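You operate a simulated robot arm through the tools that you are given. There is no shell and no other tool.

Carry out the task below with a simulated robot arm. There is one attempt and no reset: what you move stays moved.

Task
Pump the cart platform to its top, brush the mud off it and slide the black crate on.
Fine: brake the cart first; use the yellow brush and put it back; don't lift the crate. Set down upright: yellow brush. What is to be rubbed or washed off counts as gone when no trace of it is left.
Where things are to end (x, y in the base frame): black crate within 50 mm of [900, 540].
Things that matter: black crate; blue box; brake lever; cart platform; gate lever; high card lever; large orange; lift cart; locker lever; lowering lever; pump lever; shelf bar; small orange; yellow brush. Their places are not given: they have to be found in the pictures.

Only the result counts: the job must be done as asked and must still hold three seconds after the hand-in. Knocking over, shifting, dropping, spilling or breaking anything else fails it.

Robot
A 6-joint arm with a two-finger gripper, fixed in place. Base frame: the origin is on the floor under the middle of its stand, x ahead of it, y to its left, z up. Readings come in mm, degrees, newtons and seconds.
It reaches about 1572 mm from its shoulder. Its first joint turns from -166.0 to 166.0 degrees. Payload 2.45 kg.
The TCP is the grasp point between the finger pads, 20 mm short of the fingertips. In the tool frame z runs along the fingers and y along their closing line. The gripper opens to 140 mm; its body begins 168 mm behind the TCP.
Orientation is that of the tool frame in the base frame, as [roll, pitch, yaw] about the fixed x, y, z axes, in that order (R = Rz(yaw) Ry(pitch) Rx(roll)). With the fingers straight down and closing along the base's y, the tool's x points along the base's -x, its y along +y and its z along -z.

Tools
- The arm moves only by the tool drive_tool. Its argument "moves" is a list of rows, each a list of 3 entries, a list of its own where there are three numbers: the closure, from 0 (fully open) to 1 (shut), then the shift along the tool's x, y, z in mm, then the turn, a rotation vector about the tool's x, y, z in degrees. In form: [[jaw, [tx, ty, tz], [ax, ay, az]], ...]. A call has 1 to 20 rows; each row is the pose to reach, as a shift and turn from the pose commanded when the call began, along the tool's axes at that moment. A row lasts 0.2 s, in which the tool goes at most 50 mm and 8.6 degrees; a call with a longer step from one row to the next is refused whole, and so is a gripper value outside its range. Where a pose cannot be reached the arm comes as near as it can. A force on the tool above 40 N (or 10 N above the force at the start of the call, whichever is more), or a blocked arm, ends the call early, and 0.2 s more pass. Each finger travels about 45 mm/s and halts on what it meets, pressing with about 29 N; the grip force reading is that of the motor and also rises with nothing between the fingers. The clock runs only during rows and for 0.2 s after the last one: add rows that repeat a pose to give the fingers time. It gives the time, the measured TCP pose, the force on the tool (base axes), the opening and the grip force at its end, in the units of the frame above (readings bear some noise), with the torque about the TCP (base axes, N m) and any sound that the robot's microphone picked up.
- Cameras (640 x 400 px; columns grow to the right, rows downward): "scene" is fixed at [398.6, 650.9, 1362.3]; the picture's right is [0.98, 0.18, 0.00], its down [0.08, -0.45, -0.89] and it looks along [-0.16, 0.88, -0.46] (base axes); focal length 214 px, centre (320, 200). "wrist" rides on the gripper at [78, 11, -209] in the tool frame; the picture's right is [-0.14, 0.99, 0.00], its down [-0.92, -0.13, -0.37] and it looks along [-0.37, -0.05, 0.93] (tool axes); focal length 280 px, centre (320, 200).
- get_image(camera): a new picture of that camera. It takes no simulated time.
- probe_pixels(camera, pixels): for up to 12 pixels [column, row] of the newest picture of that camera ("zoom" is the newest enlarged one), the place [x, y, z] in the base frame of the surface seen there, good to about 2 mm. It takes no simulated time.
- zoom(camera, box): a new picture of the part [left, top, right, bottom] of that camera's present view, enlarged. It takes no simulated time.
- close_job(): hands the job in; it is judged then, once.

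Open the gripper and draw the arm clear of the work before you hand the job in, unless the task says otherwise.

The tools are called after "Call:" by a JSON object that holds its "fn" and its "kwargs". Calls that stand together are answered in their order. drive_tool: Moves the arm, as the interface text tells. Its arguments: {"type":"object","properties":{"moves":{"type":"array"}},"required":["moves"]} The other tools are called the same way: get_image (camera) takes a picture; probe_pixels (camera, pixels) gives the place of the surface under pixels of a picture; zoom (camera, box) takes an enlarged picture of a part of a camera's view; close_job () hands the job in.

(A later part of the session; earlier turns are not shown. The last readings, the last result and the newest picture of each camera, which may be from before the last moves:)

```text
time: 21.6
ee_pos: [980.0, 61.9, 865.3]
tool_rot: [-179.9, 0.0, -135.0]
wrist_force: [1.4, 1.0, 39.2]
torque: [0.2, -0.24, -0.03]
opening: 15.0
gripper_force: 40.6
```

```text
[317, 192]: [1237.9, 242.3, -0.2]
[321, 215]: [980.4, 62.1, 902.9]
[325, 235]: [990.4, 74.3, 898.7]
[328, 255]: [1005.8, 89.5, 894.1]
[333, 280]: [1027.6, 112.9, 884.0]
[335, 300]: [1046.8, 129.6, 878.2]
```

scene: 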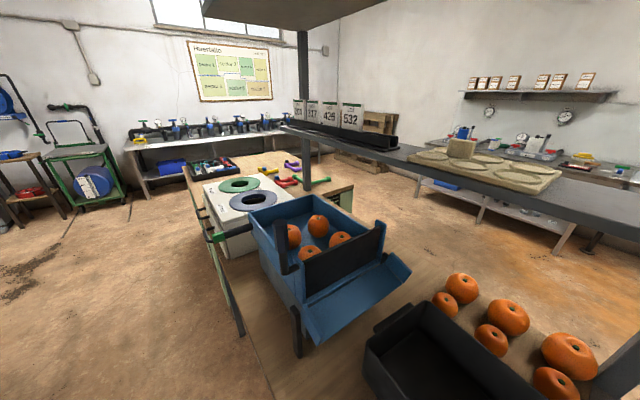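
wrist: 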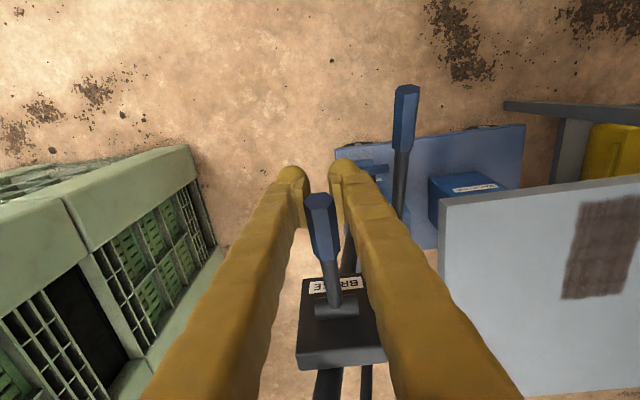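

The lever stayed at the same angle while the pads slid on it, so it is at its stop (~75°). I ease back up a little and open the fingers.

Call:
{"fn": "drive_tool", "kwargs": {"moves": [[1, [0, 0, -4], [0, 0, 0]], [1, [0, 0, -8], [0, 0, 0]], [0.8, [0, 0, -8], [0, 0, 0]], [0.5, [0, 0, -8], [0, 0, 0]], [0.3, [0, 0, -8], [0, 0, 0]], [0.2, [0, 0, -8], [0, 0, 0]], [0.2, [0, 0, -8], [0, 0, 0]], [0.2, [0, 0, -8], [0, 0, 0]], [0.2, [0, 0, -8], [0, 0, 0]], [0.2, [0, 0, -8], [0, 0, 0]]]}}

Call:
{"fn": "get_image", "kwargs": {"camera": "wrist"}}

Call:
{"fn": "probe_pixels", "kwargs": {"camera": "wrist", "pixels": [[321, 215], [325, 235], [328, 255], [333, 280], [335, 300]]}}

```text
time: 23.8
ee_pos: [980.8, 61.5, 873.2]
tool_rot: [-180.0, -0.1, -135.0]
wrist_force: [-0.5, 0.2, -0.3]
torque: [0.02, 0.01, 0.01]
opening: 111.8
gripper_force: 0.0
```

```text
taken
```

wrist: 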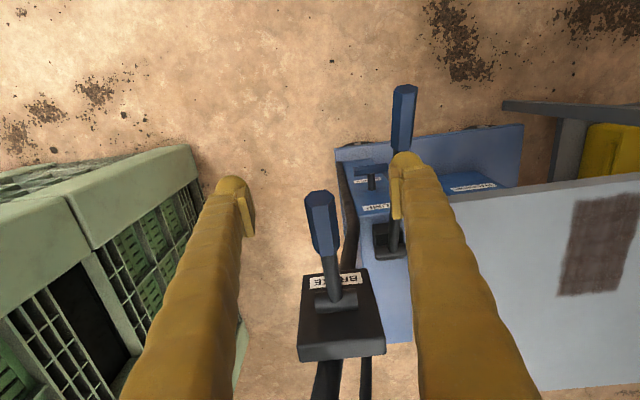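

```text
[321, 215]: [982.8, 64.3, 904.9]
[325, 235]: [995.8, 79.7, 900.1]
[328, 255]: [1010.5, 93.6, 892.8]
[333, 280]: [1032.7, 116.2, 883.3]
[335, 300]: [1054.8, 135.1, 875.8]
```

The brake lever stays down after release. Next the pump lever (handle tip ≈(868,88,770), pivot ≈(1043,272,660)); I withdraw upwards, go round on the robot's side and tilt the tool by 45° so that the hand stays clear of the brake lever.

Call:
{"fn": "drive_tool", "kwargs": {"moves": [[0.2, [0, 0, -45], [0, 0, 0]], [0.2, [0, 0, -90], [0, 0, 0]], [0.2, [0, 0, -130], [0, 0, 0]], [0.2, [45, 0, -130], [0, 0, 0]], [0.2, [90, 0, -130], [0, 0, 0]], [0.2, [135, 0, -130], [0, 0, 0]], [0.3, [180, 0, -130], [0, 0, 0]], [0.4, [200, 30, -110], [0, -8.5, 0]], [0.5, [200, 60, -90], [0, -17, 0]], [0.55, [200, 90, -60], [0, -25.5, 0]], [0.55, [200, 98.5, -30], [0, -34, 0]], [0.55, [190, 98.5, 0], [0, -42, 0]], [0.55, [160, 98.5, 25], [0, -45, 0]], [0.55, [125, 98.5, 40], [0, -45, 0]], [0.55, [109, 98.5, 46], [0, -45, 0]], [0.55, [109, 98.5, 46], [0, -45, 0]]]}}

Call:
{"fn": "get_image", "kwargs": {"camera": "wrist"}}

```text
time: 27.2
ee_pos: [835.6, 56.6, 824.7]
tool_rot: [180.0, 45.0, -135.0]
wrist_force: [-0.1, 0.6, -0.3]
torque: [0.03, 0.0, -0.04]
opening: 63.1
gripper_force: 0.1
```

```text
taken
```

wrist: 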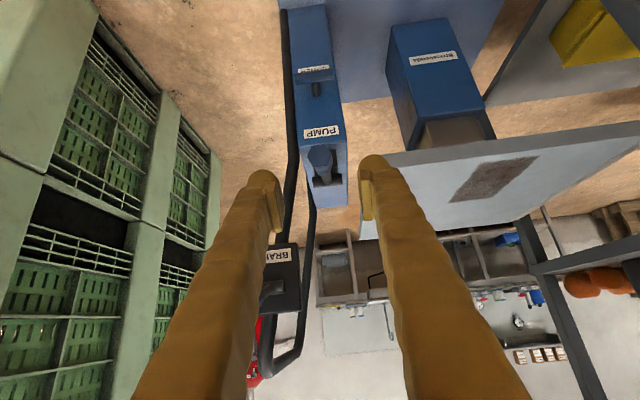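

The view is upside down (image down is up). The pump lever's blue end is at about (322,158), seen end-on. I zoom and probe it.

Call:
{"fn": "zoom", "kwargs": {"camera": "wrist", "box": [270, 100, 390, 220]}}

Call:
{"fn": "probe_pixels", "kwargs": {"camera": "zoom", "pixels": [[265, 150], [265, 170], [280, 190], [250, 140], [300, 190], [320, 225], [300, 240], [350, 220], [200, 40], [300, 100]]}}

```text
3.33 times, centred on (330, 160) of wrist
```

zoom: 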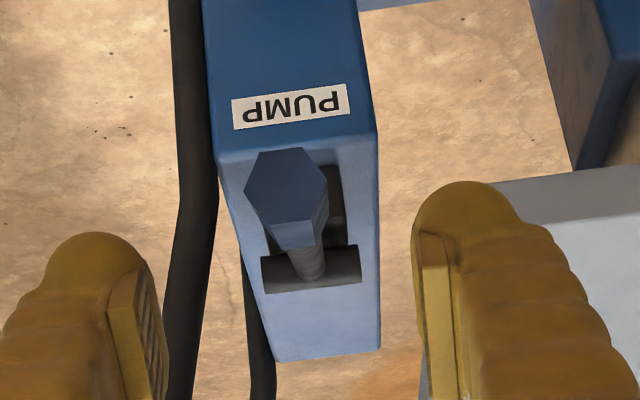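

```text
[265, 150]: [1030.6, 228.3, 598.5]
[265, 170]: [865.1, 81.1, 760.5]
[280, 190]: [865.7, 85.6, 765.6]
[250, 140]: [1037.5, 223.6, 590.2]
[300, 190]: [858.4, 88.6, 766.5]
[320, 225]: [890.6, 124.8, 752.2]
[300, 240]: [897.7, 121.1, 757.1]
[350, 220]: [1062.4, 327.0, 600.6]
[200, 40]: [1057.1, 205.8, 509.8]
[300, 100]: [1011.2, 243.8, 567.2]
```

The tip's end face is centred at about (864,86.5,766). I probe the hinge cylinder at zoom (310,275) to get the pivot.

Call:
{"fn": "probe_pixels", "kwargs": {"camera": "zoom", "pixels": [[275, 275], [350, 265], [310, 280], [285, 205], [312, 262], [265, 255], [355, 250], [345, 185]]}}

```text
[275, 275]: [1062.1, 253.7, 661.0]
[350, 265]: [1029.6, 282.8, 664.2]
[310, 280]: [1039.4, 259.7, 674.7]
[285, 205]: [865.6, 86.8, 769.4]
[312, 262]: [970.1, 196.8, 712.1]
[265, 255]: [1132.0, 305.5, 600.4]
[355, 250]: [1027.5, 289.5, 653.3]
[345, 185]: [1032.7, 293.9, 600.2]
```

Pivot ≈(1048,276,660), lever length ≈285 mm at 22° above level. I move the fingers around the handle about 25 mm from its tip and close.

Call:
{"fn": "drive_tool", "kwargs": {"moves": [[0.55, [1, 1, 32], [0, 0, 0]], [0.55, [2, 1.4, 64], [0, 0, 0]], [0.55, [2.5, 1.4, 93], [0, 0, 0]], [1, [2.5, 1.4, 93], [0, 0, 0]], [1, [2.5, 1.4, 93], [0, 0, 0]], [1, [2.5, 1.4, 93], [0, 0, 0]], [1, [2.5, 1.4, 93], [0, 0, 0]], [1, [2.5, 1.4, 93], [0, 0, 0]], [1, [2.5, 1.4, 93], [0, 0, 0]]]}}

Call:
{"fn": "get_image", "kwargs": {"camera": "wrist"}}

```text
time: 29.2
ee_pos: [879.6, 102.6, 758.0]
tool_rot: [-180.0, 45.0, -134.9]
wrist_force: [-8.5, 18.5, -5.5]
torque: [0.03, 0.12, 0.12]
opening: 23.3
gripper_force: 44.7
```

```text
taken
```

wrist: 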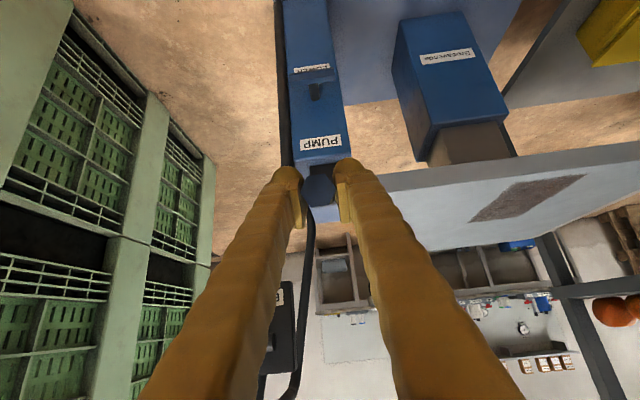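

The handle is held. I make a first careful down-stroke along the lever's arc, from 22° to about −8°, and look at the force and the platform.

Call:
{"fn": "drive_tool", "kwargs": {"moves": [[1, [12, 1.5, 5.5], [0, 0, 0]], [1, [24.5, 1.5, 11.9], [0, 0, 0]], [1, [36, 1.5, 19], [0, 0, 0]], [1, [47.6, 1.5, 26.4], [0, 0, 0]], [1, [58.5, 1.5, 34.5], [0, 0, 0]], [1, [68.9, 1.5, 43.1], [0, 0, 0]], [1, [79, 1.5, 52.3], [0, 0, 0]], [1, [88.6, 1.5, 62], [0, 0, 0]], [1, [97.5, 1.5, 72.3], [0, 0, 0]], [1, [106, 1.5, 82.9], [0, 0, 0]]]}}

Call:
{"fn": "get_image", "kwargs": {"camera": "wrist"}}

```text
time: 31.3
ee_pos: [865.2, 87.5, 639.8]
tool_rot: [-179.8, 45.2, -135.0]
wrist_force: [-4.3, -3.1, 8.3]
torque: [0.0, 0.0, 0.08]
opening: 23.0
gripper_force: 44.9
stopped in row 10: the force on the tool passed its limit at 47 N (the readings are from after the stop); the commanded pose is now the measured one
```

```text
taken
```

wrist: 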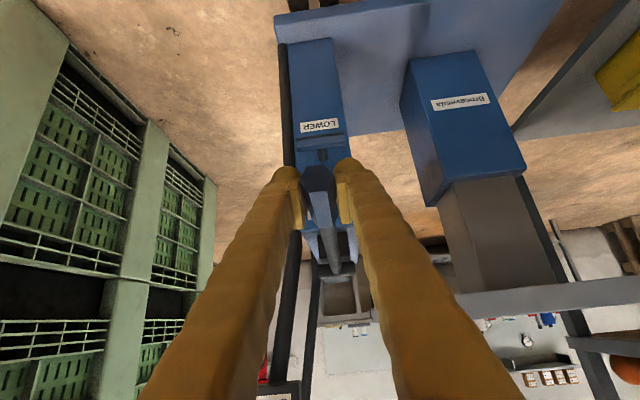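

The stroke stopped at z≈640 (about −4°) with a force peak — probably the lower stop. I probe the platform edge at (560,298) to see how much it rose.

Call:
{"fn": "probe_pixels", "kwargs": {"camera": "wrist", "pixels": [[560, 298], [500, 305], [470, 312], [600, 285], [330, 255], [322, 200], [310, 185]]}}

Call:
{"fn": "zoom", "kwargs": {"camera": "wrist", "box": [270, 130, 400, 290]}}

```text
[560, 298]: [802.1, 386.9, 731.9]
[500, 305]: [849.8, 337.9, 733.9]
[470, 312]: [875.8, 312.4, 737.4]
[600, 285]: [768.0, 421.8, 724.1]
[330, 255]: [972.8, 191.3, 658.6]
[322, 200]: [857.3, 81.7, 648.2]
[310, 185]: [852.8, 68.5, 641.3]
```

```text
2.50 times, centred on (335, 210) of wrist
```

zoom: 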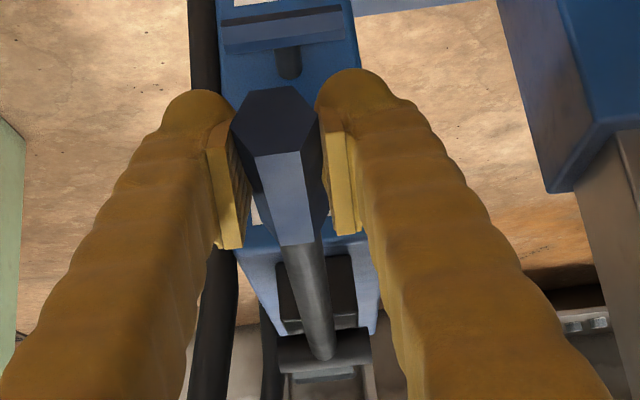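

The platform has risen by roughly 40 mm. I bring the lever up again to 22° and make a second down-stroke, ending just short of the lower stop.

Call:
{"fn": "drive_tool", "kwargs": {"moves": [[1, [-20.2, 0, -21.1], [0, 0, 0]], [1, [-41.3, 0, -38.7], [0, 0, 0]], [1, [-64, 0, -54.1], [0, 0, 0]], [1, [-88.2, 0, -66.9], [0, 0, 0]], [1, [-96.5, 0, -70.6], [0, 0, 0]], [1, [-96.5, 0, -70.6], [0, 0, 0]], [1, [-88.2, 0, -66.9], [0, 0, 0]], [1, [-75.9, 0, -60.8], [0, 0, 0]], [1, [-64, 0, -54.1], [0, 0, 0]], [1, [-52.5, 0, -46.7], [0, 0, 0]], [1, [-41.3, 0, -38.7], [0, 0, 0]], [1, [-30.5, 0, -30.2], [0, 0, 0]], [1, [-20.2, 0, -21.1], [0, 0, 0]], [1, [-10.5, 0, -11.5], [0, 0, 0]], [1, [-2.7, 0, -3.1], [0, 0, 0]], [1, [-2.7, 0, -3.1], [0, 0, 0]]]}}

Call:
{"fn": "get_image", "kwargs": {"camera": "wrist"}}

```text
time: 34.7
ee_pos: [864.9, 86.9, 641.6]
tool_rot: [-179.9, 45.0, -134.9]
wrist_force: [4.0, -11.7, 3.7]
torque: [0.01, 0.0, -0.11]
opening: 23.2
gripper_force: 44.6
```

```text
taken
```

wrist: 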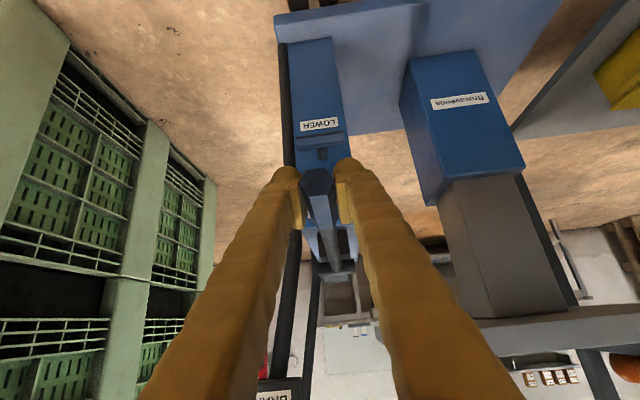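

The platform rose again. I probe its edge and do another stroke with the same arc.

Call:
{"fn": "probe_pixels", "kwargs": {"camera": "wrist", "pixels": [[560, 330], [500, 338], [610, 310], [500, 325], [490, 352]]}}

Call:
{"fn": "drive_tool", "kwargs": {"moves": [[1, [-27.8, -0.5, -27.1], [0, 0, 0]], [1, [-57.4, -0.5, -48.6], [0, 0, 0]], [1, [-85.5, -0.5, -63.8], [0, 0, 0]], [1, [-93.8, -0.5, -67.5], [0, 0, 0]], [1, [-93.8, -0.5, -67.5], [0, 0, 0]], [1, [-85.5, -0.5, -63.8], [0, 0, 0]], [1, [-69.2, -0.5, -55.5], [0, 0, 0]], [1, [-53.6, -0.5, -46.1], [0, 0, 0]], [1, [-38.6, -0.5, -35.6], [0, 0, 0]], [1, [-24.4, -0.5, -24.1], [0, 0, 0]], [1, [-11, -0.5, -11.6], [0, 0, 0]], [1, [0, -0.5, 0], [0, 0, 0]], [1, [0, -0.5, 0], [0, 0, 0]]]}}

Call:
{"fn": "get_image", "kwargs": {"camera": "wrist"}}

```text
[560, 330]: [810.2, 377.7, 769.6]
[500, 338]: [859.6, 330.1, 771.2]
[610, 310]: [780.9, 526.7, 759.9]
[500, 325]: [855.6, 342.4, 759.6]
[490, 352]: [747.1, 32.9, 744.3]
```

```text
time: 37.5
ee_pos: [864.7, 88.3, 641.1]
tool_rot: [-179.8, 45.3, -134.9]
wrist_force: [6.6, 5.8, 3.8]
torque: [-0.15, 0.1, -0.03]
opening: 23.1
gripper_force: 44.9
```

```text
taken
```

wrist: 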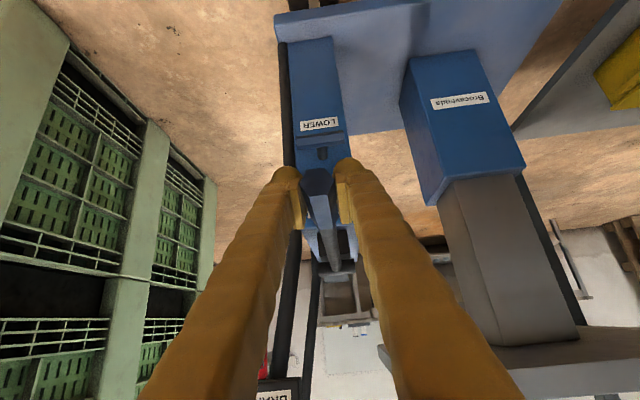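

The platform keeps rising. I probe its underside at (560,350) and then give another stroke.

Call:
{"fn": "probe_pixels", "kwargs": {"camera": "wrist", "pixels": [[540, 350], [580, 345], [540, 378], [600, 372]]}}

Call:
{"fn": "drive_tool", "kwargs": {"moves": [[1, [-27.8, 0, -27.1], [0, 0, 0]], [1, [-57.4, 0, -48.6], [0, 0, 0]], [1, [-85.5, 0, -63.8], [0, 0, 0]], [1, [-93.8, 0, -67.5], [0, 0, 0]], [1, [-93.8, 0, -67.5], [0, 0, 0]], [1, [-85.5, 0, -63.8], [0, 0, 0]], [1, [-69.2, 0, -55.5], [0, 0, 0]], [1, [-53.6, 0, -46.1], [0, 0, 0]], [1, [-38.6, 0, -35.6], [0, 0, 0]], [1, [-24.4, 0, -24.1], [0, 0, 0]], [1, [-11, 0, -11.6], [0, 0, 0]], [1, [0, 0, 0], [0, 0, 0]], [1, [0, 0, 0], [0, 0, 0]]]}}

Call:
{"fn": "get_image", "kwargs": {"camera": "wrist"}}

```text
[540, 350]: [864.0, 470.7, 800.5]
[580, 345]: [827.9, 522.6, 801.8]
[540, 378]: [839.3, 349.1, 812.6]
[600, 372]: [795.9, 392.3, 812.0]
```

```text
time: 38.4
ee_pos: [877.5, 100.3, 750.5]
tool_rot: [-179.8, 45.1, -135.0]
wrist_force: [7.4, -2.6, -6.9]
torque: [0.03, -0.07, -0.13]
opening: 23.1
gripper_force: 45.1
stopped in row 4: the force on the tool passed its limit at 44 N (the readings are from after the stop); the commanded pose is now the measured one
```

```text
taken
```

wrist: 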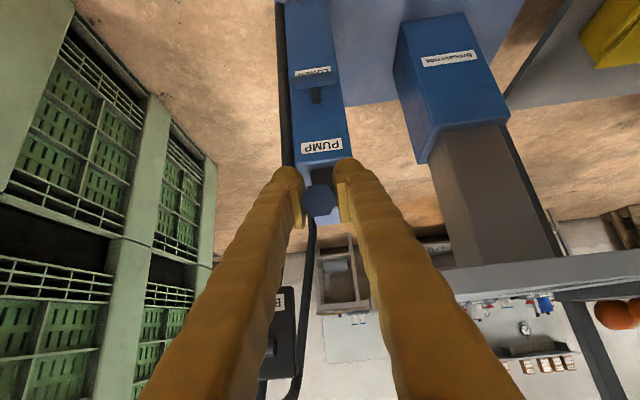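

The lever hit its upper stop (z≈750, ~20°), which is fine. The platform's underside is at z≈801 after three strokes; I make the next down-stroke from here.

Call:
{"fn": "drive_tool", "kwargs": {"moves": [[1, [0, 0, 0], [0, 0, 0]], [1, [16.3, 0, 8.3], [0, 0, 0]], [1, [31.9, 0, 17.7], [0, 0, 0]], [1, [46.9, 0, 28.2], [0, 0, 0]], [1, [61.1, 0, 39.7], [0, 0, 0]], [1, [74.5, 0, 52.2], [0, 0, 0]], [1, [85.5, 0, 63.8], [0, 0, 0]], [1, [85.5, 0, 63.8], [0, 0, 0]]]}}

Call:
{"fn": "get_image", "kwargs": {"camera": "wrist"}}

Call:
{"fn": "probe_pixels", "kwargs": {"camera": "wrist", "pixels": [[540, 350], [580, 345], [540, 378], [600, 372], [560, 370], [620, 360], [540, 390]]}}

```text
time: 40.2
ee_pos: [866.6, 88.6, 645.9]
tool_rot: [-179.7, 45.2, -135.0]
wrist_force: [20.6, -4.6, 5.2]
torque: [0.06, -0.09, -0.23]
opening: 23.2
gripper_force: 45.3
```

```text
taken
```

wrist: 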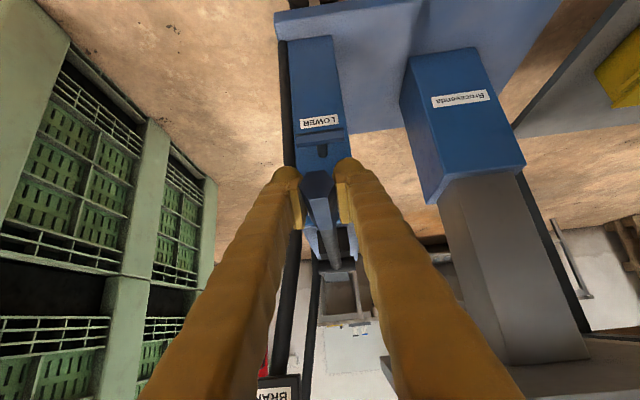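

```text
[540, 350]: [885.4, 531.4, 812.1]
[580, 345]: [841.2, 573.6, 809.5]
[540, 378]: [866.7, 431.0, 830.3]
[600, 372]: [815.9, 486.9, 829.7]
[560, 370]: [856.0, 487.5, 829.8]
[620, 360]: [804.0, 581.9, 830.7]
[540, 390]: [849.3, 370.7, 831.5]
```

The underside is now at z≈830 (rise of about 29 mm this time). I give one more full stroke to make sure the platform is at its top.

Call:
{"fn": "drive_tool", "kwargs": {"moves": [[1, [-27.8, -1, -27.1], [0, 0, 0]], [1, [-57.4, -1, -48.6], [0, 0, 0]], [1, [-78, -1, -60], [0, 0, 0]], [1, [-80, -1, -61], [0, 0, 0]], [1, [-69.2, -1, -55.5], [0, 0, 0]], [1, [-53.6, -1, -46.1], [0, 0, 0]], [1, [-38.6, -1, -35.6], [0, 0, 0]], [1, [-24.4, -1, -24.1], [0, 0, 0]], [1, [-11, -1, -11.6], [0, 0, 0]], [1, [0, -1, 0], [0, 0, 0]], [1, [2, -1, 2], [0, 0, 0]], [1, [2, -1, 2], [0, 0, 0]]]}}

Call:
{"fn": "get_image", "kwargs": {"camera": "wrist"}}

Call:
{"fn": "probe_pixels", "kwargs": {"camera": "wrist", "pixels": [[540, 378], [600, 372], [560, 370], [620, 360], [540, 390]]}}

```text
time: 42.8
ee_pos: [868.1, 90.4, 642.8]
tool_rot: [-179.8, 45.1, -134.9]
wrist_force: [6.8, 12.8, 7.3]
torque: [0.26, -0.28, 0.08]
opening: 22.7
gripper_force: 45.1
```

```text
taken
```

wrist: 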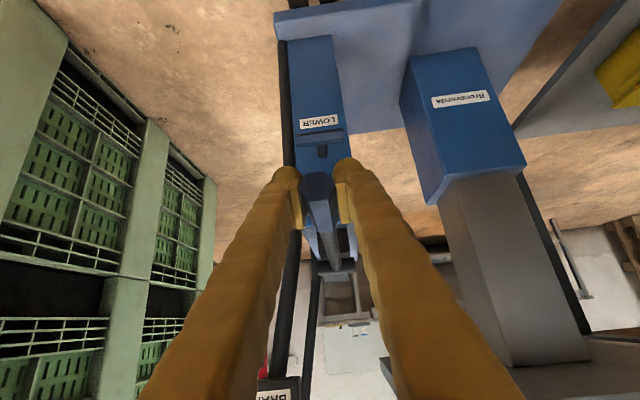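

```text
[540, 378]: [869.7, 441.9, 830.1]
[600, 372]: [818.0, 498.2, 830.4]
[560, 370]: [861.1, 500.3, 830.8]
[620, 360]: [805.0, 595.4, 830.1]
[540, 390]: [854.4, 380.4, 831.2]
```

The underside stays at z≈830 after a further full stroke, so the platform is at its top. I release the pump lever, withdraw back and up, and set the tool upright again.

Call:
{"fn": "drive_tool", "kwargs": {"moves": [[0.8, [0, 0, 0], [0, 0, 0]], [0.55, [0, 0, 0], [0, 0, 0]], [0.55, [0, 0, 0], [0, 0, 0]], [0.55, [0, 0, 0], [0, 0, 0]], [0.55, [0, 0, -40], [0, 0, 0]], [0.55, [0, 0, -80], [0, 0, 0]], [0.55, [0, 0, -110], [0, 0, 0]], [0.55, [-30, 0, -140], [0, 0, 0]], [0.55, [-60, 0, -170], [0, 7.5, 0]], [0.55, [-90, 0, -200], [0, 15, 0]], [0.55, [-120, 0, -230], [0, 22.5, 0]], [0.55, [-150, 0, -260], [0, 30, 0]], [0.55, [-180, 0, -290], [0, 37.5, 0]], [0.55, [-210, 0, -320], [0, 45, 0]], [0.55, [-240, 0, -350], [0, 45, 0]], [0.55, [-270, 0, -380], [0, 45, 0]], [0.55, [-270, 0, -380], [0, 45, 0]]]}}

Call:
{"fn": "get_image", "kwargs": {"camera": "wrist"}}

```text
time: 46.4
ee_pos: [809.7, 33.8, 1102.9]
tool_rot: [-179.7, 0.1, -135.0]
wrist_force: [-0.4, -0.1, 1.3]
torque: [-0.04, -0.01, -0.01]
opening: 63.1
gripper_force: 0.0
```

```text
taken
```

wrist: 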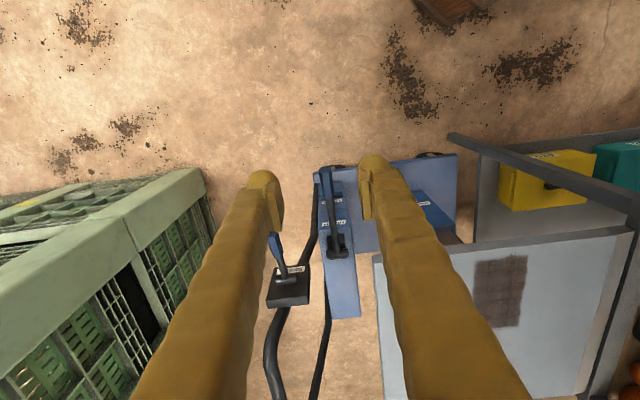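

Brake lever at (278,250) stays down and the platform is up. I probe the platform, mud corners and gap to the table.

Call:
{"fn": "probe_pixels", "kwargs": {"camera": "wrist", "pixels": [[376, 258], [452, 247], [620, 232], [478, 264], [526, 258], [475, 318], [520, 326], [500, 290], [580, 380], [635, 235], [620, 260], [560, 300]]}}

Call:
{"fn": "zoom", "kwargs": {"camera": "wrist", "box": [440, 200, 640, 400]}}

```text
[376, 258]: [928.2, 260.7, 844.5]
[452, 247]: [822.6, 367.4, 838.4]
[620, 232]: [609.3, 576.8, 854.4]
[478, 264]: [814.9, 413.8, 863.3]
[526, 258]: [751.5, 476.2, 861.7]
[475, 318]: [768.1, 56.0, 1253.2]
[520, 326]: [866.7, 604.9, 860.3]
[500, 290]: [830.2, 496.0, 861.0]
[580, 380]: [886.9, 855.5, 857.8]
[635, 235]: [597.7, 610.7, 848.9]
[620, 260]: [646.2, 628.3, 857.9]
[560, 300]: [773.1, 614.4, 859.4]
```

```text
2.00 times, centred on (540, 300) of wrist
```

zoom: 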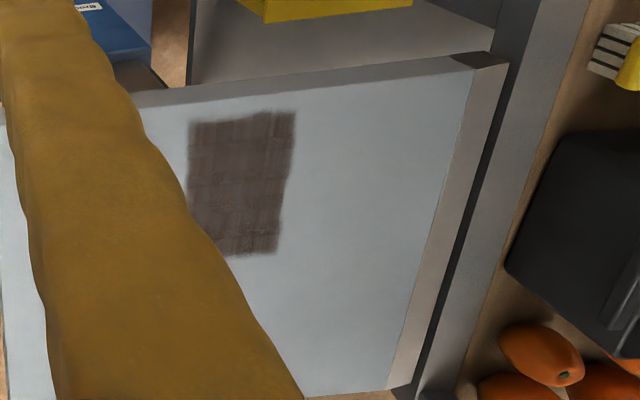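

Platform top is at z≈859 and level with the table top (860); mud corners at about (815,414), (752,476), (867,605), (927,531). Now I go for the brush: move above it while turning by 90° so that the fingers close across its handle.

Call:
{"fn": "drive_tool", "kwargs": {"moves": [[0.55, [-16.2, 44, 1.5], [0, 0, 6]], [0.55, [-32.4, 88, 3], [0, 0, 12]], [0.55, [-48.6, 132, 4.6], [0, 0, 18]], [0.55, [-64.8, 176, 6.1], [0, 0, 24]], [0.55, [-81, 220, 7.6], [0, 0, 30]], [0.55, [-97.1, 263.8, 9.2], [0, 0, 36]], [0.55, [-113.3, 307.8, 10.7], [0, 0, 42]], [0.55, [-129.5, 351.8, 12.2], [0, 0, 48]], [0.55, [-145.7, 395.7, 13.8], [0, 0, 54]], [0.55, [-161.9, 439.7, 15.3], [0, 0, 60]], [0.55, [-178.1, 483.7, 16.8], [0, 0, 66]], [0.55, [-194.3, 527.6, 18.4], [0, 0, 72]], [0.55, [-210.5, 571.6, 19.9], [0, 0, 78]], [0.55, [-226.6, 615.6, 21.4], [0, 0, 84]], [0.55, [-242.8, 659.6, 23], [0, 0, 90]], [0.55, [-242.8, 659.6, 23], [0, 0, 90]]]}}

Call:
{"fn": "get_image", "kwargs": {"camera": "wrist"}}

Call:
{"fn": "get_image", "kwargs": {"camera": "scene"}}

```text
time: 49.8
ee_pos: [519.7, 673.5, 1079.3]
tool_rot: [179.9, 0.2, 134.8]
wrist_force: [0.4, 0.2, -0.1]
torque: [-0.05, -0.03, 0.03]
opening: 63.1
gripper_force: 0.1
```

```text
taken
```

wrist: 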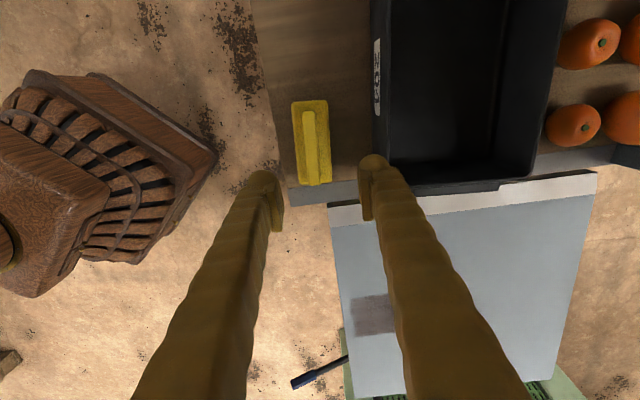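

```text
taken
```

scene: 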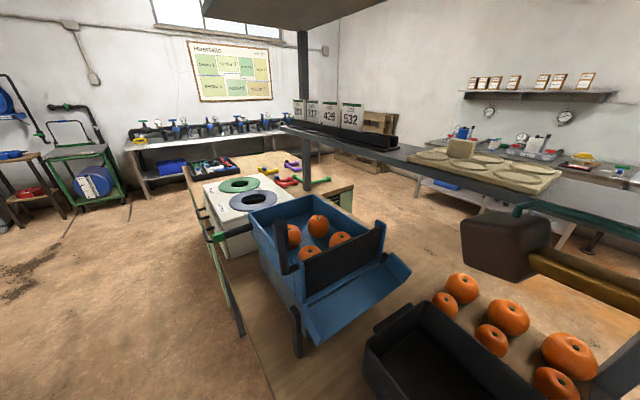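

The brush is clearly visible at (312,145), lined up between the fingers. I zoom in and probe its handle, base corners, and the crate's near wall.

Call:
{"fn": "zoom", "kwargs": {"camera": "wrist", "box": [270, 80, 400, 210]}}

Call:
{"fn": "probe_pixels", "kwargs": {"camera": "zoom", "pixels": [[185, 165], [205, 335], [195, 250], [170, 190], [205, 190], [185, 320], [225, 320], [120, 120], [260, 110], [285, 345], [170, 360], [145, 200]]}}

Call:
{"fn": "probe_pixels", "kwargs": {"camera": "wrist", "pixels": [[374, 10], [376, 130], [376, 150], [500, 185], [540, 165], [565, 20], [385, 180], [330, 195], [345, 212], [590, 180], [440, 190], [330, 210]]}}

```text
3.08 times, centred on (335, 145) of wrist
```

zoom: 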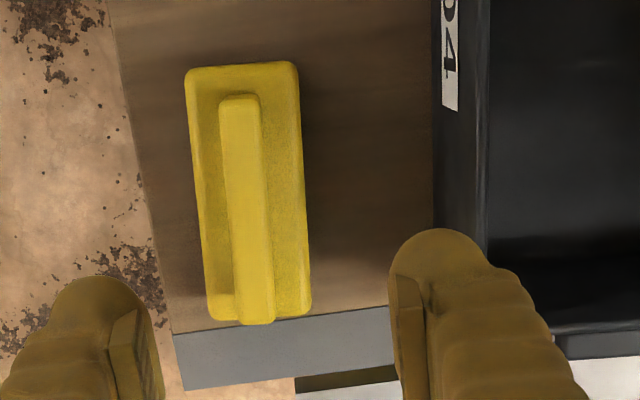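

```text
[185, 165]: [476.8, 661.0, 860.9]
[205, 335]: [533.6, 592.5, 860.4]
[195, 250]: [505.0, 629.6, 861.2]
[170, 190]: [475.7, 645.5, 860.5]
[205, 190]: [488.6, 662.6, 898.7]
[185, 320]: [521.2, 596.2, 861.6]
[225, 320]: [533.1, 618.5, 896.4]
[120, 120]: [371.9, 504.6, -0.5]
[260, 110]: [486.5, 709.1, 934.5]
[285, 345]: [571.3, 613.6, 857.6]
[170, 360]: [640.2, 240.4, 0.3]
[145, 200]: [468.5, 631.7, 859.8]
```

```text
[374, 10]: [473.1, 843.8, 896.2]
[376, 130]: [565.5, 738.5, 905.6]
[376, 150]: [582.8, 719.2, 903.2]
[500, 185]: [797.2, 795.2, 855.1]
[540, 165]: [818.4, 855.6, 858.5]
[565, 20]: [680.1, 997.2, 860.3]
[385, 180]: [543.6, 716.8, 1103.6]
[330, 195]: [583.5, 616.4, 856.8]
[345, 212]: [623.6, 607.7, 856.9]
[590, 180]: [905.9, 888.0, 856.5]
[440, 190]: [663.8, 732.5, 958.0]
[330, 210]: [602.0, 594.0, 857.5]
```

I probe the handle bar's points along its centre and the corners of the brush's base.

Call:
{"fn": "probe_pixels", "kwargs": {"camera": "zoom", "pixels": [[240, 105], [245, 200], [252, 260], [256, 312], [226, 150], [260, 150], [235, 290], [272, 290], [192, 75], [294, 70], [306, 308], [215, 316]]}}

```text
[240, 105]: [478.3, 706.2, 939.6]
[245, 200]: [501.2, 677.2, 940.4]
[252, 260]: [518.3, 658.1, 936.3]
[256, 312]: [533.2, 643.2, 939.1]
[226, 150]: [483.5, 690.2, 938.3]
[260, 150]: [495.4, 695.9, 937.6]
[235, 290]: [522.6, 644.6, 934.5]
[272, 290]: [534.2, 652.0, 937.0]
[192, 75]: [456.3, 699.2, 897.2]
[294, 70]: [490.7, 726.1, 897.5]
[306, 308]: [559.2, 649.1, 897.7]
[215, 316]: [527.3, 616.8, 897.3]
```

The handle runs along −49° with its middle at (507,673), top z≈939; base top is z≈897. I line up (turn +3.8°), go down to z≈926 and close on the handle.

Call:
{"fn": "drive_tool", "kwargs": {"moves": [[0.55, [8.6, -9.4, 20], [0, 0, 3.8]], [0.55, [8.6, -9.4, 60], [0, 0, 3.8]], [0.55, [8.6, -9.4, 100], [0, 0, 3.8]], [0.55, [8.6, -9.4, 130], [0, 0, 3.8]], [0.55, [8.6, -9.4, 153], [0, 0, 3.8]], [0.55, [8.6, -9.4, 153], [0, 0, 3.8]]]}}

Call:
{"fn": "get_image", "kwargs": {"camera": "wrist"}}

```text
time: 51.2
ee_pos: [504.1, 672.2, 923.2]
tool_rot: [179.8, 0.2, 131.1]
wrist_force: [-0.1, 1.2, 0.8]
torque: [-0.02, 0.02, 0.01]
opening: 63.0
gripper_force: 0.1
```

```text
taken
```

wrist: 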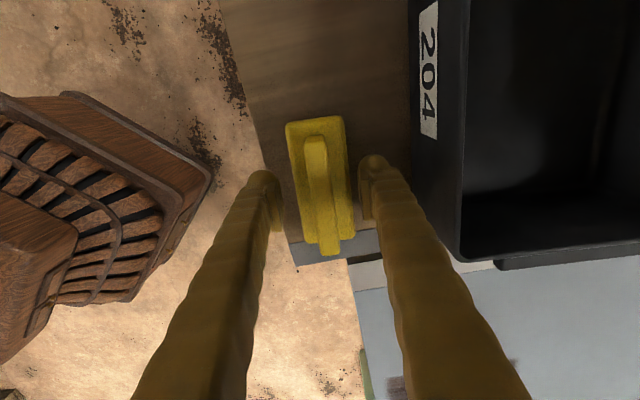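

Handle and fingers look lined up. I probe the handle's sides once more to centre the fingers before closing.

Call:
{"fn": "zoom", "kwargs": {"camera": "wrist", "box": [250, 100, 400, 270]}}

Call:
{"fn": "probe_pixels", "kwargs": {"camera": "wrist", "pixels": [[316, 142], [318, 170], [322, 200], [328, 240], [308, 170], [328, 168], [314, 215], [336, 212]]}}

```text
2.35 times, centred on (325, 185) of wrist
```

zoom: 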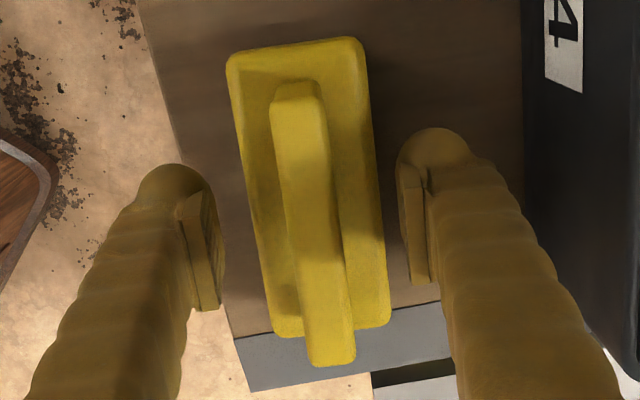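

```text
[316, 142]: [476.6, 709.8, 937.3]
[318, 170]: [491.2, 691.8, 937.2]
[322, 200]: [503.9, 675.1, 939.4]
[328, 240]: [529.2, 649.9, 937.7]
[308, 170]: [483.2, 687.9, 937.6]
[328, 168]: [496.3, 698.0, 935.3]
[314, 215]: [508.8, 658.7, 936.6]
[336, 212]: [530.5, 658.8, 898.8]
```

The handle's centre line is about 4 mm towards tool +y from the TCP. I shift by 4 mm and close.

Call:
{"fn": "drive_tool", "kwargs": {"moves": [[0.55, [0, 4, 0], [0, 0, 0]], [0.7, [0, 4, 0], [0, 0, 0]], [0.85, [0, 4, 0], [0, 0, 0]], [1, [0, 4, 0], [0, 0, 0]], [1, [0, 4, 0], [0, 0, 0]], [1, [0, 4, 0], [0, 0, 0]], [1, [0, 4, 0], [0, 0, 0]], [1, [0, 4, 0], [0, 0, 0]]]}}

Call:
{"fn": "get_image", "kwargs": {"camera": "wrist"}}

```text
time: 53.0
ee_pos: [508.1, 675.0, 923.4]
tool_rot: [179.9, 0.2, 131.1]
wrist_force: [0.5, 0.0, -0.6]
torque: [-0.01, -0.02, 0.01]
opening: 12.0
gripper_force: 29.0
```

```text
taken
```

wrist: 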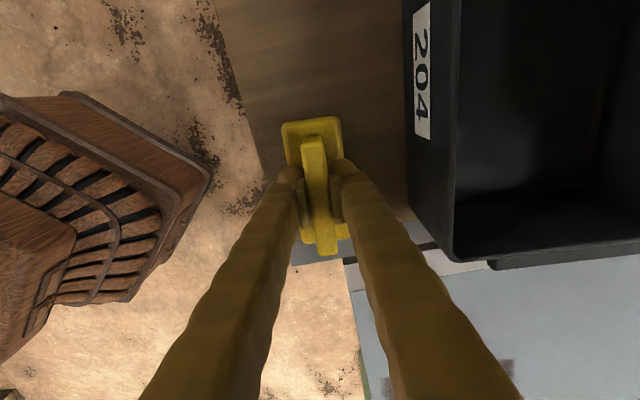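

The brush handle is held (12 mm). I lift it straight up and check the grip.

Call:
{"fn": "drive_tool", "kwargs": {"moves": [[1, [0, 0, -5], [0, 0, 0]], [1, [0, 0, -15], [0, 0, 0]], [1, [0, 0, -35], [0, 0, 0]], [1, [0, 0, -65], [0, 0, 0]], [1, [0, 0, -95], [0, 0, 0]], [1, [0, 0, -115], [0, 0, 0]], [1, [0, 0, -115], [0, 0, 0]]]}}

Call:
{"fn": "get_image", "kwargs": {"camera": "wrist"}}

```text
time: 54.6
ee_pos: [507.8, 672.8, 1041.2]
tool_rot: [179.9, 0.1, 131.2]
wrist_force: [0.2, -0.1, -1.3]
torque: [0.02, -0.01, -0.01]
opening: 12.0
gripper_force: 29.2
```

```text
taken
```

wrist: 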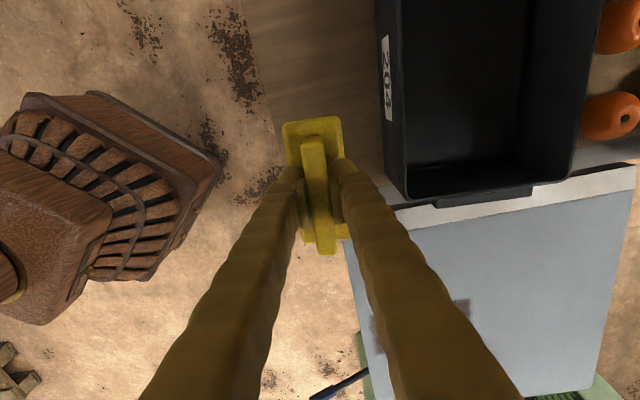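

The brush came up with the hand. I carry it above the mud's edge at about (773,438), turning −4.7° to line it up with the mud.

Call:
{"fn": "drive_tool", "kwargs": {"moves": [[1, [-40, 5, 0], [0, 0, -0.6]], [1, [-84, 10.5, 0], [0, 0, -1.2]], [1, [-128, 16, 0], [0, 0, -1.8]], [1, [-172, 22, 0], [0, 0, -2.4]], [1, [-216, 28, 0], [0, 0, -3]], [1, [-260, 33, 0], [0, 0, -3.6]], [1, [-304, 39, 0], [0, 0, -4.2]], [1, [-340, 43.5, 0], [0, 0, -4.7]], [1, [-352.5, 45.2, 0], [0, 0, -4.7]], [1, [-352.5, 45.2, 0], [0, 0, -4.7]]]}}

Call:
{"fn": "get_image", "kwargs": {"camera": "wrist"}}

```text
time: 56.8
ee_pos: [773.1, 439.8, 1042.7]
tool_rot: [180.0, 0.2, 135.8]
wrist_force: [0.2, 0.3, -2.3]
torque: [0.0, -0.01, 0.04]
opening: 12.2
gripper_force: 29.1
```

```text
taken
```

wrist: 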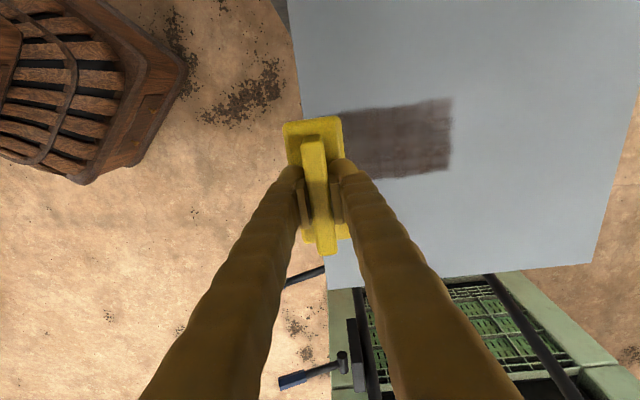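

The mud lies beside the brush, from (345,110) to (452,170). I probe its edges to set the scrubbing lanes.

Call:
{"fn": "zoom", "kwargs": {"camera": "wrist", "box": [280, 60, 480, 220]}}

Call:
{"fn": "probe_pixels", "kwargs": {"camera": "wrist", "pixels": [[346, 111], [395, 104], [452, 97], [450, 168], [400, 178], [365, 175], [400, 140], [460, 130], [400, 80], [420, 220], [302, 105], [322, 255]]}}

```text
2.50 times, centred on (380, 140) of wrist
```

zoom: 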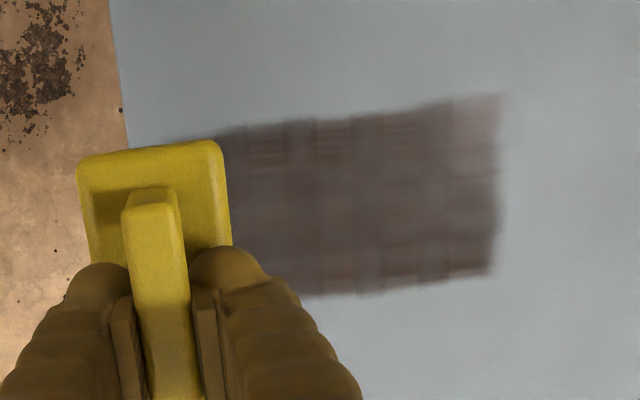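

```text
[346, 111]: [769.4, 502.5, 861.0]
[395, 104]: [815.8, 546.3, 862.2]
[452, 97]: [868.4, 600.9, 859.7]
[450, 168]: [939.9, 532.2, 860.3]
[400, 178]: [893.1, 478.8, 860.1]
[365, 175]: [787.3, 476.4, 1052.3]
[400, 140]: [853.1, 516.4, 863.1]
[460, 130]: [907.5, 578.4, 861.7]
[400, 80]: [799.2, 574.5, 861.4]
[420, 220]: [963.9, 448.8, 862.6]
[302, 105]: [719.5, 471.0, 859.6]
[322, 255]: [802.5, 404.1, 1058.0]
```

Mud spans about 104 mm across and 175 mm along; the brush is 108 mm long, so I use two overlapping lanes. First I lower the brush close to the platform.

Call:
{"fn": "drive_tool", "kwargs": {"moves": [[1, [8, 0, 40], [0, 0, 0]], [1, [8, 0, 80], [0, 0, 0]], [1, [8, 0, 105], [0, 0, 0]], [1, [8, 0, 110], [0, 0, 0]], [1, [8, 0, 112], [0, 0, 0]], [1, [8, 0, 112], [0, 0, 0]]]}}

```text
time: 58.2
ee_pos: [768.3, 445.6, 927.5]
tool_rot: [179.9, 0.2, 135.8]
wrist_force: [-1.0, 0.3, -1.2]
torque: [0.0, 0.01, 0.02]
opening: 11.9
gripper_force: 29.4
```

The TCP is at z≈927.5 with no contact yet; I lower in 1 mm steps and watch for the contact force.

Call:
{"fn": "drive_tool", "kwargs": {"moves": [[1, [0, 0, 1], [0, 0, 0]], [1, [0, 0, 2], [0, 0, 0]], [1, [0, 0, 3], [0, 0, 0]], [1, [0, 0, 3], [0, 0, 0]]]}}

```text
time: 59.2
ee_pos: [769.3, 444.5, 926.4]
tool_rot: [179.9, 0.2, 135.8]
wrist_force: [0.0, 0.8, -0.6]
torque: [-0.01, 0.04, 0.02]
opening: 11.9
gripper_force: 29.3
```

Call:
{"fn": "drive_tool", "kwargs": {"moves": [[1, [0, 0, 1], [0, 0, 0]], [1, [0, 0, 2], [0, 0, 0]], [1, [0, 0, 2], [0, 0, 0]]]}}

Call:
{"fn": "get_image", "kwargs": {"camera": "wrist"}}

```text
time: 60.0
ee_pos: [768.1, 444.0, 924.8]
tool_rot: [180.0, 0.1, 135.8]
wrist_force: [-0.2, -0.1, -1.6]
torque: [0.01, -0.02, -0.02]
opening: 11.9
gripper_force: 28.9
```

```text
taken
```

wrist: 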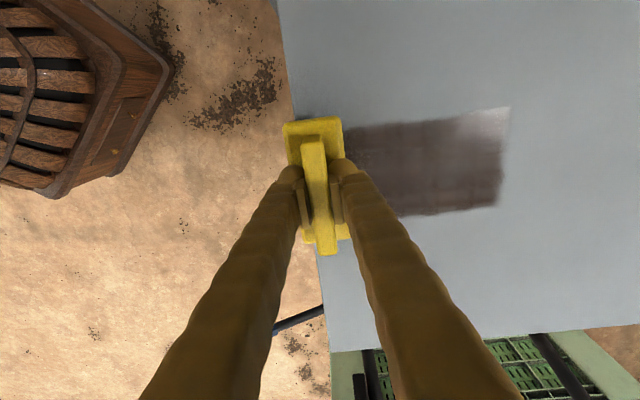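

Still no contact force (about −1.6 N is the brush's weight). I lower further by 1 mm steps.

Call:
{"fn": "drive_tool", "kwargs": {"moves": [[1, [0, 0, 1], [0, 0, 0]], [1, [0, 0, 1], [0, 0, 0]]]}}

Call:
{"fn": "drive_tool", "kwargs": {"moves": [[1, [0, 0, 1], [0, 0, 0]], [1, [0, 0, 1], [0, 0, 0]]]}}

Call:
{"fn": "drive_tool", "kwargs": {"moves": [[1, [0, 0, 1], [0, 0, 0]], [1, [0, 0, 1], [0, 0, 0]]]}}

```text
time: 60.6
ee_pos: [768.7, 444.7, 923.3]
tool_rot: [179.9, 0.2, 135.8]
wrist_force: [-1.2, -0.1, 13.2]
torque: [0.06, 0.11, 0.02]
opening: 11.8
gripper_force: 28.9
```

```text
time: 61.2
ee_pos: [768.7, 444.5, 921.2]
tool_rot: [179.8, 0.1, 135.8]
wrist_force: [-0.4, 2.5, 25.1]
torque: [-0.06, 0.0, -0.02]
opening: 12.0
gripper_force: 29.6
```

```text
time: 61.8
ee_pos: [769.3, 443.4, 921.1]
tool_rot: [179.9, 0.2, 135.8]
wrist_force: [0.0, 5.3, 24.8]
torque: [-0.04, -0.02, -0.02]
opening: 11.6
gripper_force: 29.1
```

Contact is made (about 25 N). I back off by 1 mm and make the first forward stroke across the mud along tool y.

Call:
{"fn": "drive_tool", "kwargs": {"moves": [[1, [0, 0, -1], [0, 0, 0]], [1, [0, 15, -1], [0, 0, 0]], [1, [0, 30, -1], [0, 0, 0]], [1, [0, 45, -1], [0, 0, 0]], [1, [0, 60, -1], [0, 0, 0]], [1, [0, 75, -1], [0, 0, 0]], [1, [0, 90, -1], [0, 0, 0]], [1, [0, 105, -1], [0, 0, 0]], [1, [0, 120, -1], [0, 0, 0]], [1, [0, 135, -1], [0, 0, 0]], [1, [0, 150, -1], [0, 0, 0]], [1, [0, 165, -1], [0, 0, 0]], [1, [0, 180, -1], [0, 0, 0]], [1, [0, 195, -1], [0, 0, 0]], [1, [0, 195, -1], [0, 0, 0]]]}}

Call:
{"fn": "get_image", "kwargs": {"camera": "wrist"}}

```text
time: 65.0
ee_pos: [904.9, 583.0, 921.3]
tool_rot: [179.9, 0.2, 135.8]
wrist_force: [0.9, 1.3, -1.9]
torque: [0.01, 0.0, 0.04]
opening: 11.8
gripper_force: 29.7
```

```text
taken
```

wrist: 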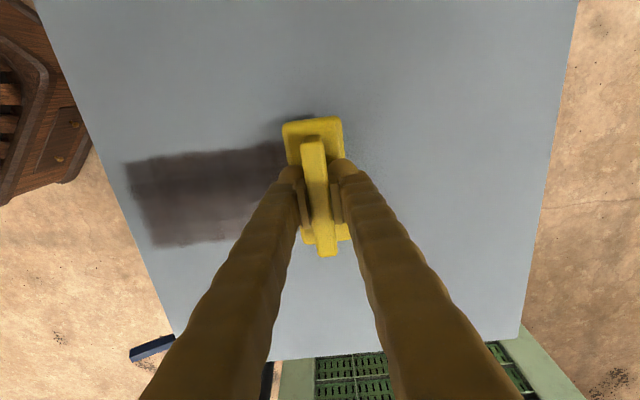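

The brush lost contact on the way (−1.9 N), and the mud is still there. I lower until the force is about 15–20 N, then stroke back.

Call:
{"fn": "drive_tool", "kwargs": {"moves": [[1, [0, 0, 1], [0, 0, 0]], [1, [0, 0, 2], [0, 0, 0]], [1, [0, 0, 2], [0, 0, 0]]]}}

```text
time: 65.8
ee_pos: [905.9, 584.1, 921.3]
tool_rot: [179.8, 0.2, 135.8]
wrist_force: [-0.3, 2.3, 13.4]
torque: [0.07, 0.09, -0.02]
opening: 11.8
gripper_force: 29.3
```

Contact is back (13 N). I stroke back over the mud with 1 mm more pressure.

Call:
{"fn": "drive_tool", "kwargs": {"moves": [[1, [0, 0, 1], [0, 0, 0]], [1, [0, -15, 1], [0, 0, 0]], [1, [0, -30, 1], [0, 0, 0]], [1, [0, -45, 1], [0, 0, 0]], [1, [0, -60, 1], [0, 0, 0]], [1, [0, -75, 1], [0, 0, 0]], [1, [0, -90, 1], [0, 0, 0]], [1, [0, -105, 1], [0, 0, 0]], [1, [0, -120, 1], [0, 0, 0]], [1, [0, -135, 1], [0, 0, 0]], [1, [0, -150, 1], [0, 0, 0]], [1, [0, -165, 1], [0, 0, 0]], [1, [0, -180, 1], [0, 0, 0]], [1, [0, -195, 1], [0, 0, 0]], [1, [0, -195, 1], [0, 0, 0]]]}}

Call:
{"fn": "get_image", "kwargs": {"camera": "wrist"}}

```text
time: 69.0
ee_pos: [768.0, 441.8, 918.0]
tool_rot: [179.8, 0.3, 135.8]
wrist_force: [3.6, 4.1, 21.2]
torque: [-0.06, 0.06, 0.0]
opening: 11.8
gripper_force: 29.1
```

```text
taken
```

wrist: 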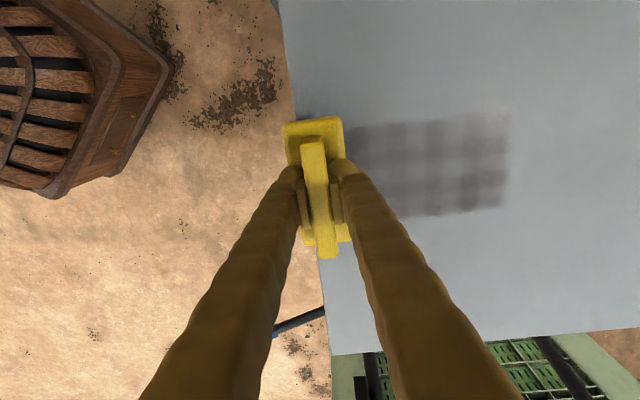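

The mud has become lighter. I keep scrubbing in this lane, forward and back, with the same pressure.

Call:
{"fn": "drive_tool", "kwargs": {"moves": [[1, [0, 22, 0], [0, 0, 0]], [1, [0, 44, 0], [0, 0, 0]], [1, [0, 66, 0], [0, 0, 0]], [1, [0, 88, 0], [0, 0, 0]], [1, [0, 110, 0], [0, 0, 0]], [1, [0, 132, 0], [0, 0, 0]], [1, [0, 154, 0], [0, 0, 0]], [1, [0, 176, 0], [0, 0, 0]], [1, [0, 197, 0], [0, 0, 0]], [1, [0, 197, 0.5], [0, 0, 0]], [1, [0, 176, 0.5], [0, 0, 0]], [1, [0, 154, 0.5], [0, 0, 0]], [1, [0, 132, 0.5], [0, 0, 0]], [1, [0, 110, 0.5], [0, 0, 0]], [1, [0, 88, 0.5], [0, 0, 0]], [1, [0, 66, 0.5], [0, 0, 0]], [1, [0, 44, 0.5], [0, 0, 0]], [1, [0, 22, 0.5], [0, 0, 0]], [1, [0, 0, 0.5], [0, 0, 0]], [1, [0, 0, 0.5], [0, 0, 0]]]}}

Call:
{"fn": "get_image", "kwargs": {"camera": "wrist"}}

```text
time: 73.2
ee_pos: [768.6, 445.5, 919.2]
tool_rot: [179.9, 0.2, 135.8]
wrist_force: [-0.1, -1.5, 1.6]
torque: [0.01, 0.09, 0.08]
opening: 11.8
gripper_force: 29.3
```

```text
taken
```

wrist: 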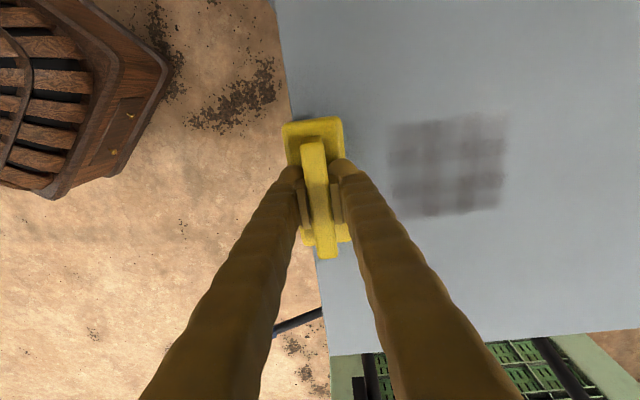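

The near part is clean, but pressure dropped (1.6 N) over the rest. I move above the remaining mud and press down again until the force is about 20 N.

Call:
{"fn": "drive_tool", "kwargs": {"moves": [[1, [0, 20, 0], [0, 0, 0]], [1, [0, 40, 0], [0, 0, 0]], [1, [0, 50, 1], [0, 0, 0]], [1, [0, 50, 2], [0, 0, 0]], [1, [0, 50, 2], [0, 0, 0]]]}}

```text
time: 74.4
ee_pos: [803.0, 480.6, 918.1]
tool_rot: [179.8, 0.3, 135.8]
wrist_force: [-0.7, 1.9, 20.3]
torque: [0.07, 0.13, 0.05]
opening: 11.9
gripper_force: 28.9
```

Force is 20 N here. I stroke forward with a slight progressive lowering to hold the pressure, then check.

Call:
{"fn": "drive_tool", "kwargs": {"moves": [[1, [0, 18, 0.2], [0, 0, 0]], [1, [0, 36, 0.4], [0, 0, 0]], [1, [0, 54, 0.6], [0, 0, 0]], [1, [0, 72, 0.8], [0, 0, 0]], [1, [0, 90, 1], [0, 0, 0]], [1, [0, 108, 1.2], [0, 0, 0]], [1, [0, 126, 1.4], [0, 0, 0]], [1, [0, 145, 1.5], [0, 0, 0]], [1, [0, 145, 1.5], [0, 0, 0]]]}}

Call:
{"fn": "get_image", "kwargs": {"camera": "wrist"}}

```text
time: 76.4
ee_pos: [905.9, 584.2, 917.9]
tool_rot: [179.8, 0.2, 135.8]
wrist_force: [-4.9, -5.7, 30.8]
torque: [0.04, 0.03, -0.04]
opening: 11.8
gripper_force: 29.0
```

```text
taken
```

wrist: 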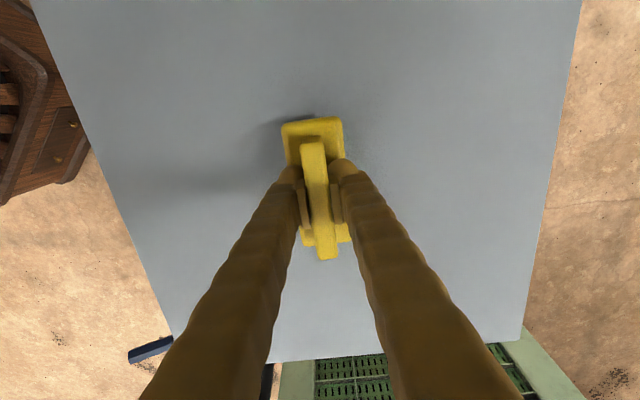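

The mud looks gone along this lane. I shift to the second lane (26 mm sideways) and stroke back with slightly less pressure to catch the other edge.

Call:
{"fn": "drive_tool", "kwargs": {"moves": [[1, [0, 0, -1], [0, 0, 0]], [1, [-13, 0, -1], [0, 0, 0]], [1, [-26, 0, -1], [0, 0, 0]], [1, [-26, -16, -1.1], [0, 0, 0]], [1, [-26, -32, -1.2], [0, 0, 0]], [1, [-26, -48, -1.3], [0, 0, 0]], [1, [-26, -64, -1.4], [0, 0, 0]], [1, [-26, -80, -1.5], [0, 0, 0]], [1, [-26, -96, -1.6], [0, 0, 0]], [1, [-26, -112, -1.7], [0, 0, 0]], [1, [-26, -128, -1.8], [0, 0, 0]], [1, [-26, -144, -1.9], [0, 0, 0]], [1, [-26, -160, -2], [0, 0, 0]], [1, [-26, -176, -2], [0, 0, 0]], [1, [-26, -192, -2], [0, 0, 0]], [1, [-26, -192, -2], [0, 0, 0]]]}}

Call:
{"fn": "get_image", "kwargs": {"camera": "wrist"}}

```text
time: 79.8
ee_pos: [789.3, 429.0, 918.8]
tool_rot: [179.9, 0.3, 135.8]
wrist_force: [-0.5, -0.1, -2.3]
torque: [0.01, 0.01, -0.03]
opening: 11.4
gripper_force: 29.0
```

```text
taken
```

wrist: 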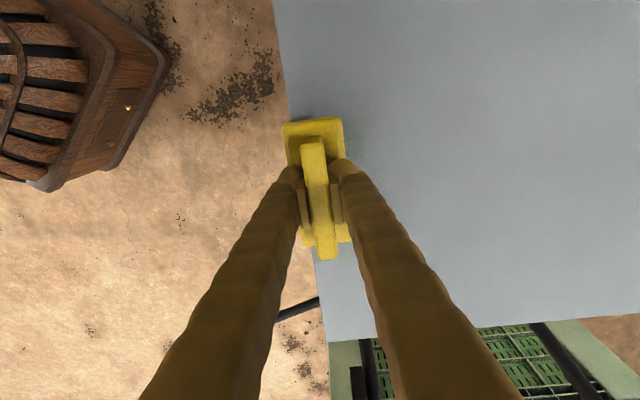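

The platform looks clean; contact is already lost. I lift the brush, carry it back above its place and check the platform from there.

Call:
{"fn": "drive_tool", "kwargs": {"moves": [[1, [0, 0, -20], [0, 0, 0]], [1, [0, 0, -60], [0, 0, 0]], [1, [0, 0, -100], [0, 0, 0]], [1, [0, 0, -125], [0, 0, 0]], [1, [40, -2.3, -125], [0, 0, 0.6]], [1, [83, -4.6, -125], [0, 0, 1.2]], [1, [126, -6.9, -125], [0, 0, 1.8]], [1, [169, -9.2, -125], [0, 0, 2.4]], [1, [212, -11.5, -125], [0, 0, 3]], [1, [255, -13.8, -125], [0, 0, 3.6]], [1, [298, -16.1, -125], [0, 0, 4.2]], [1, [340, -18.4, -125], [0, 0, 4.7]], [1, [372.8, -20.7, -125], [0, 0, 4.7]], [1, [372.8, -20.7, -125], [0, 0, 4.7]]]}}

Call:
{"fn": "get_image", "kwargs": {"camera": "wrist"}}

```text
time: 82.8
ee_pos: [508.2, 674.7, 1039.3]
tool_rot: [179.9, 0.2, 131.1]
wrist_force: [0.2, -0.4, -2.2]
torque: [0.01, -0.01, 0.01]
opening: 11.8
gripper_force: 29.1
```

```text
taken
```

wrist: 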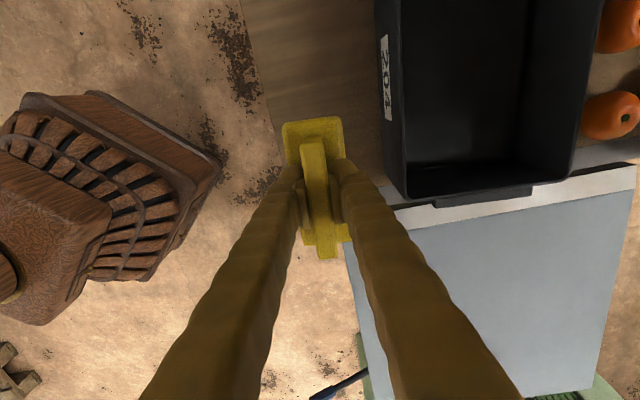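

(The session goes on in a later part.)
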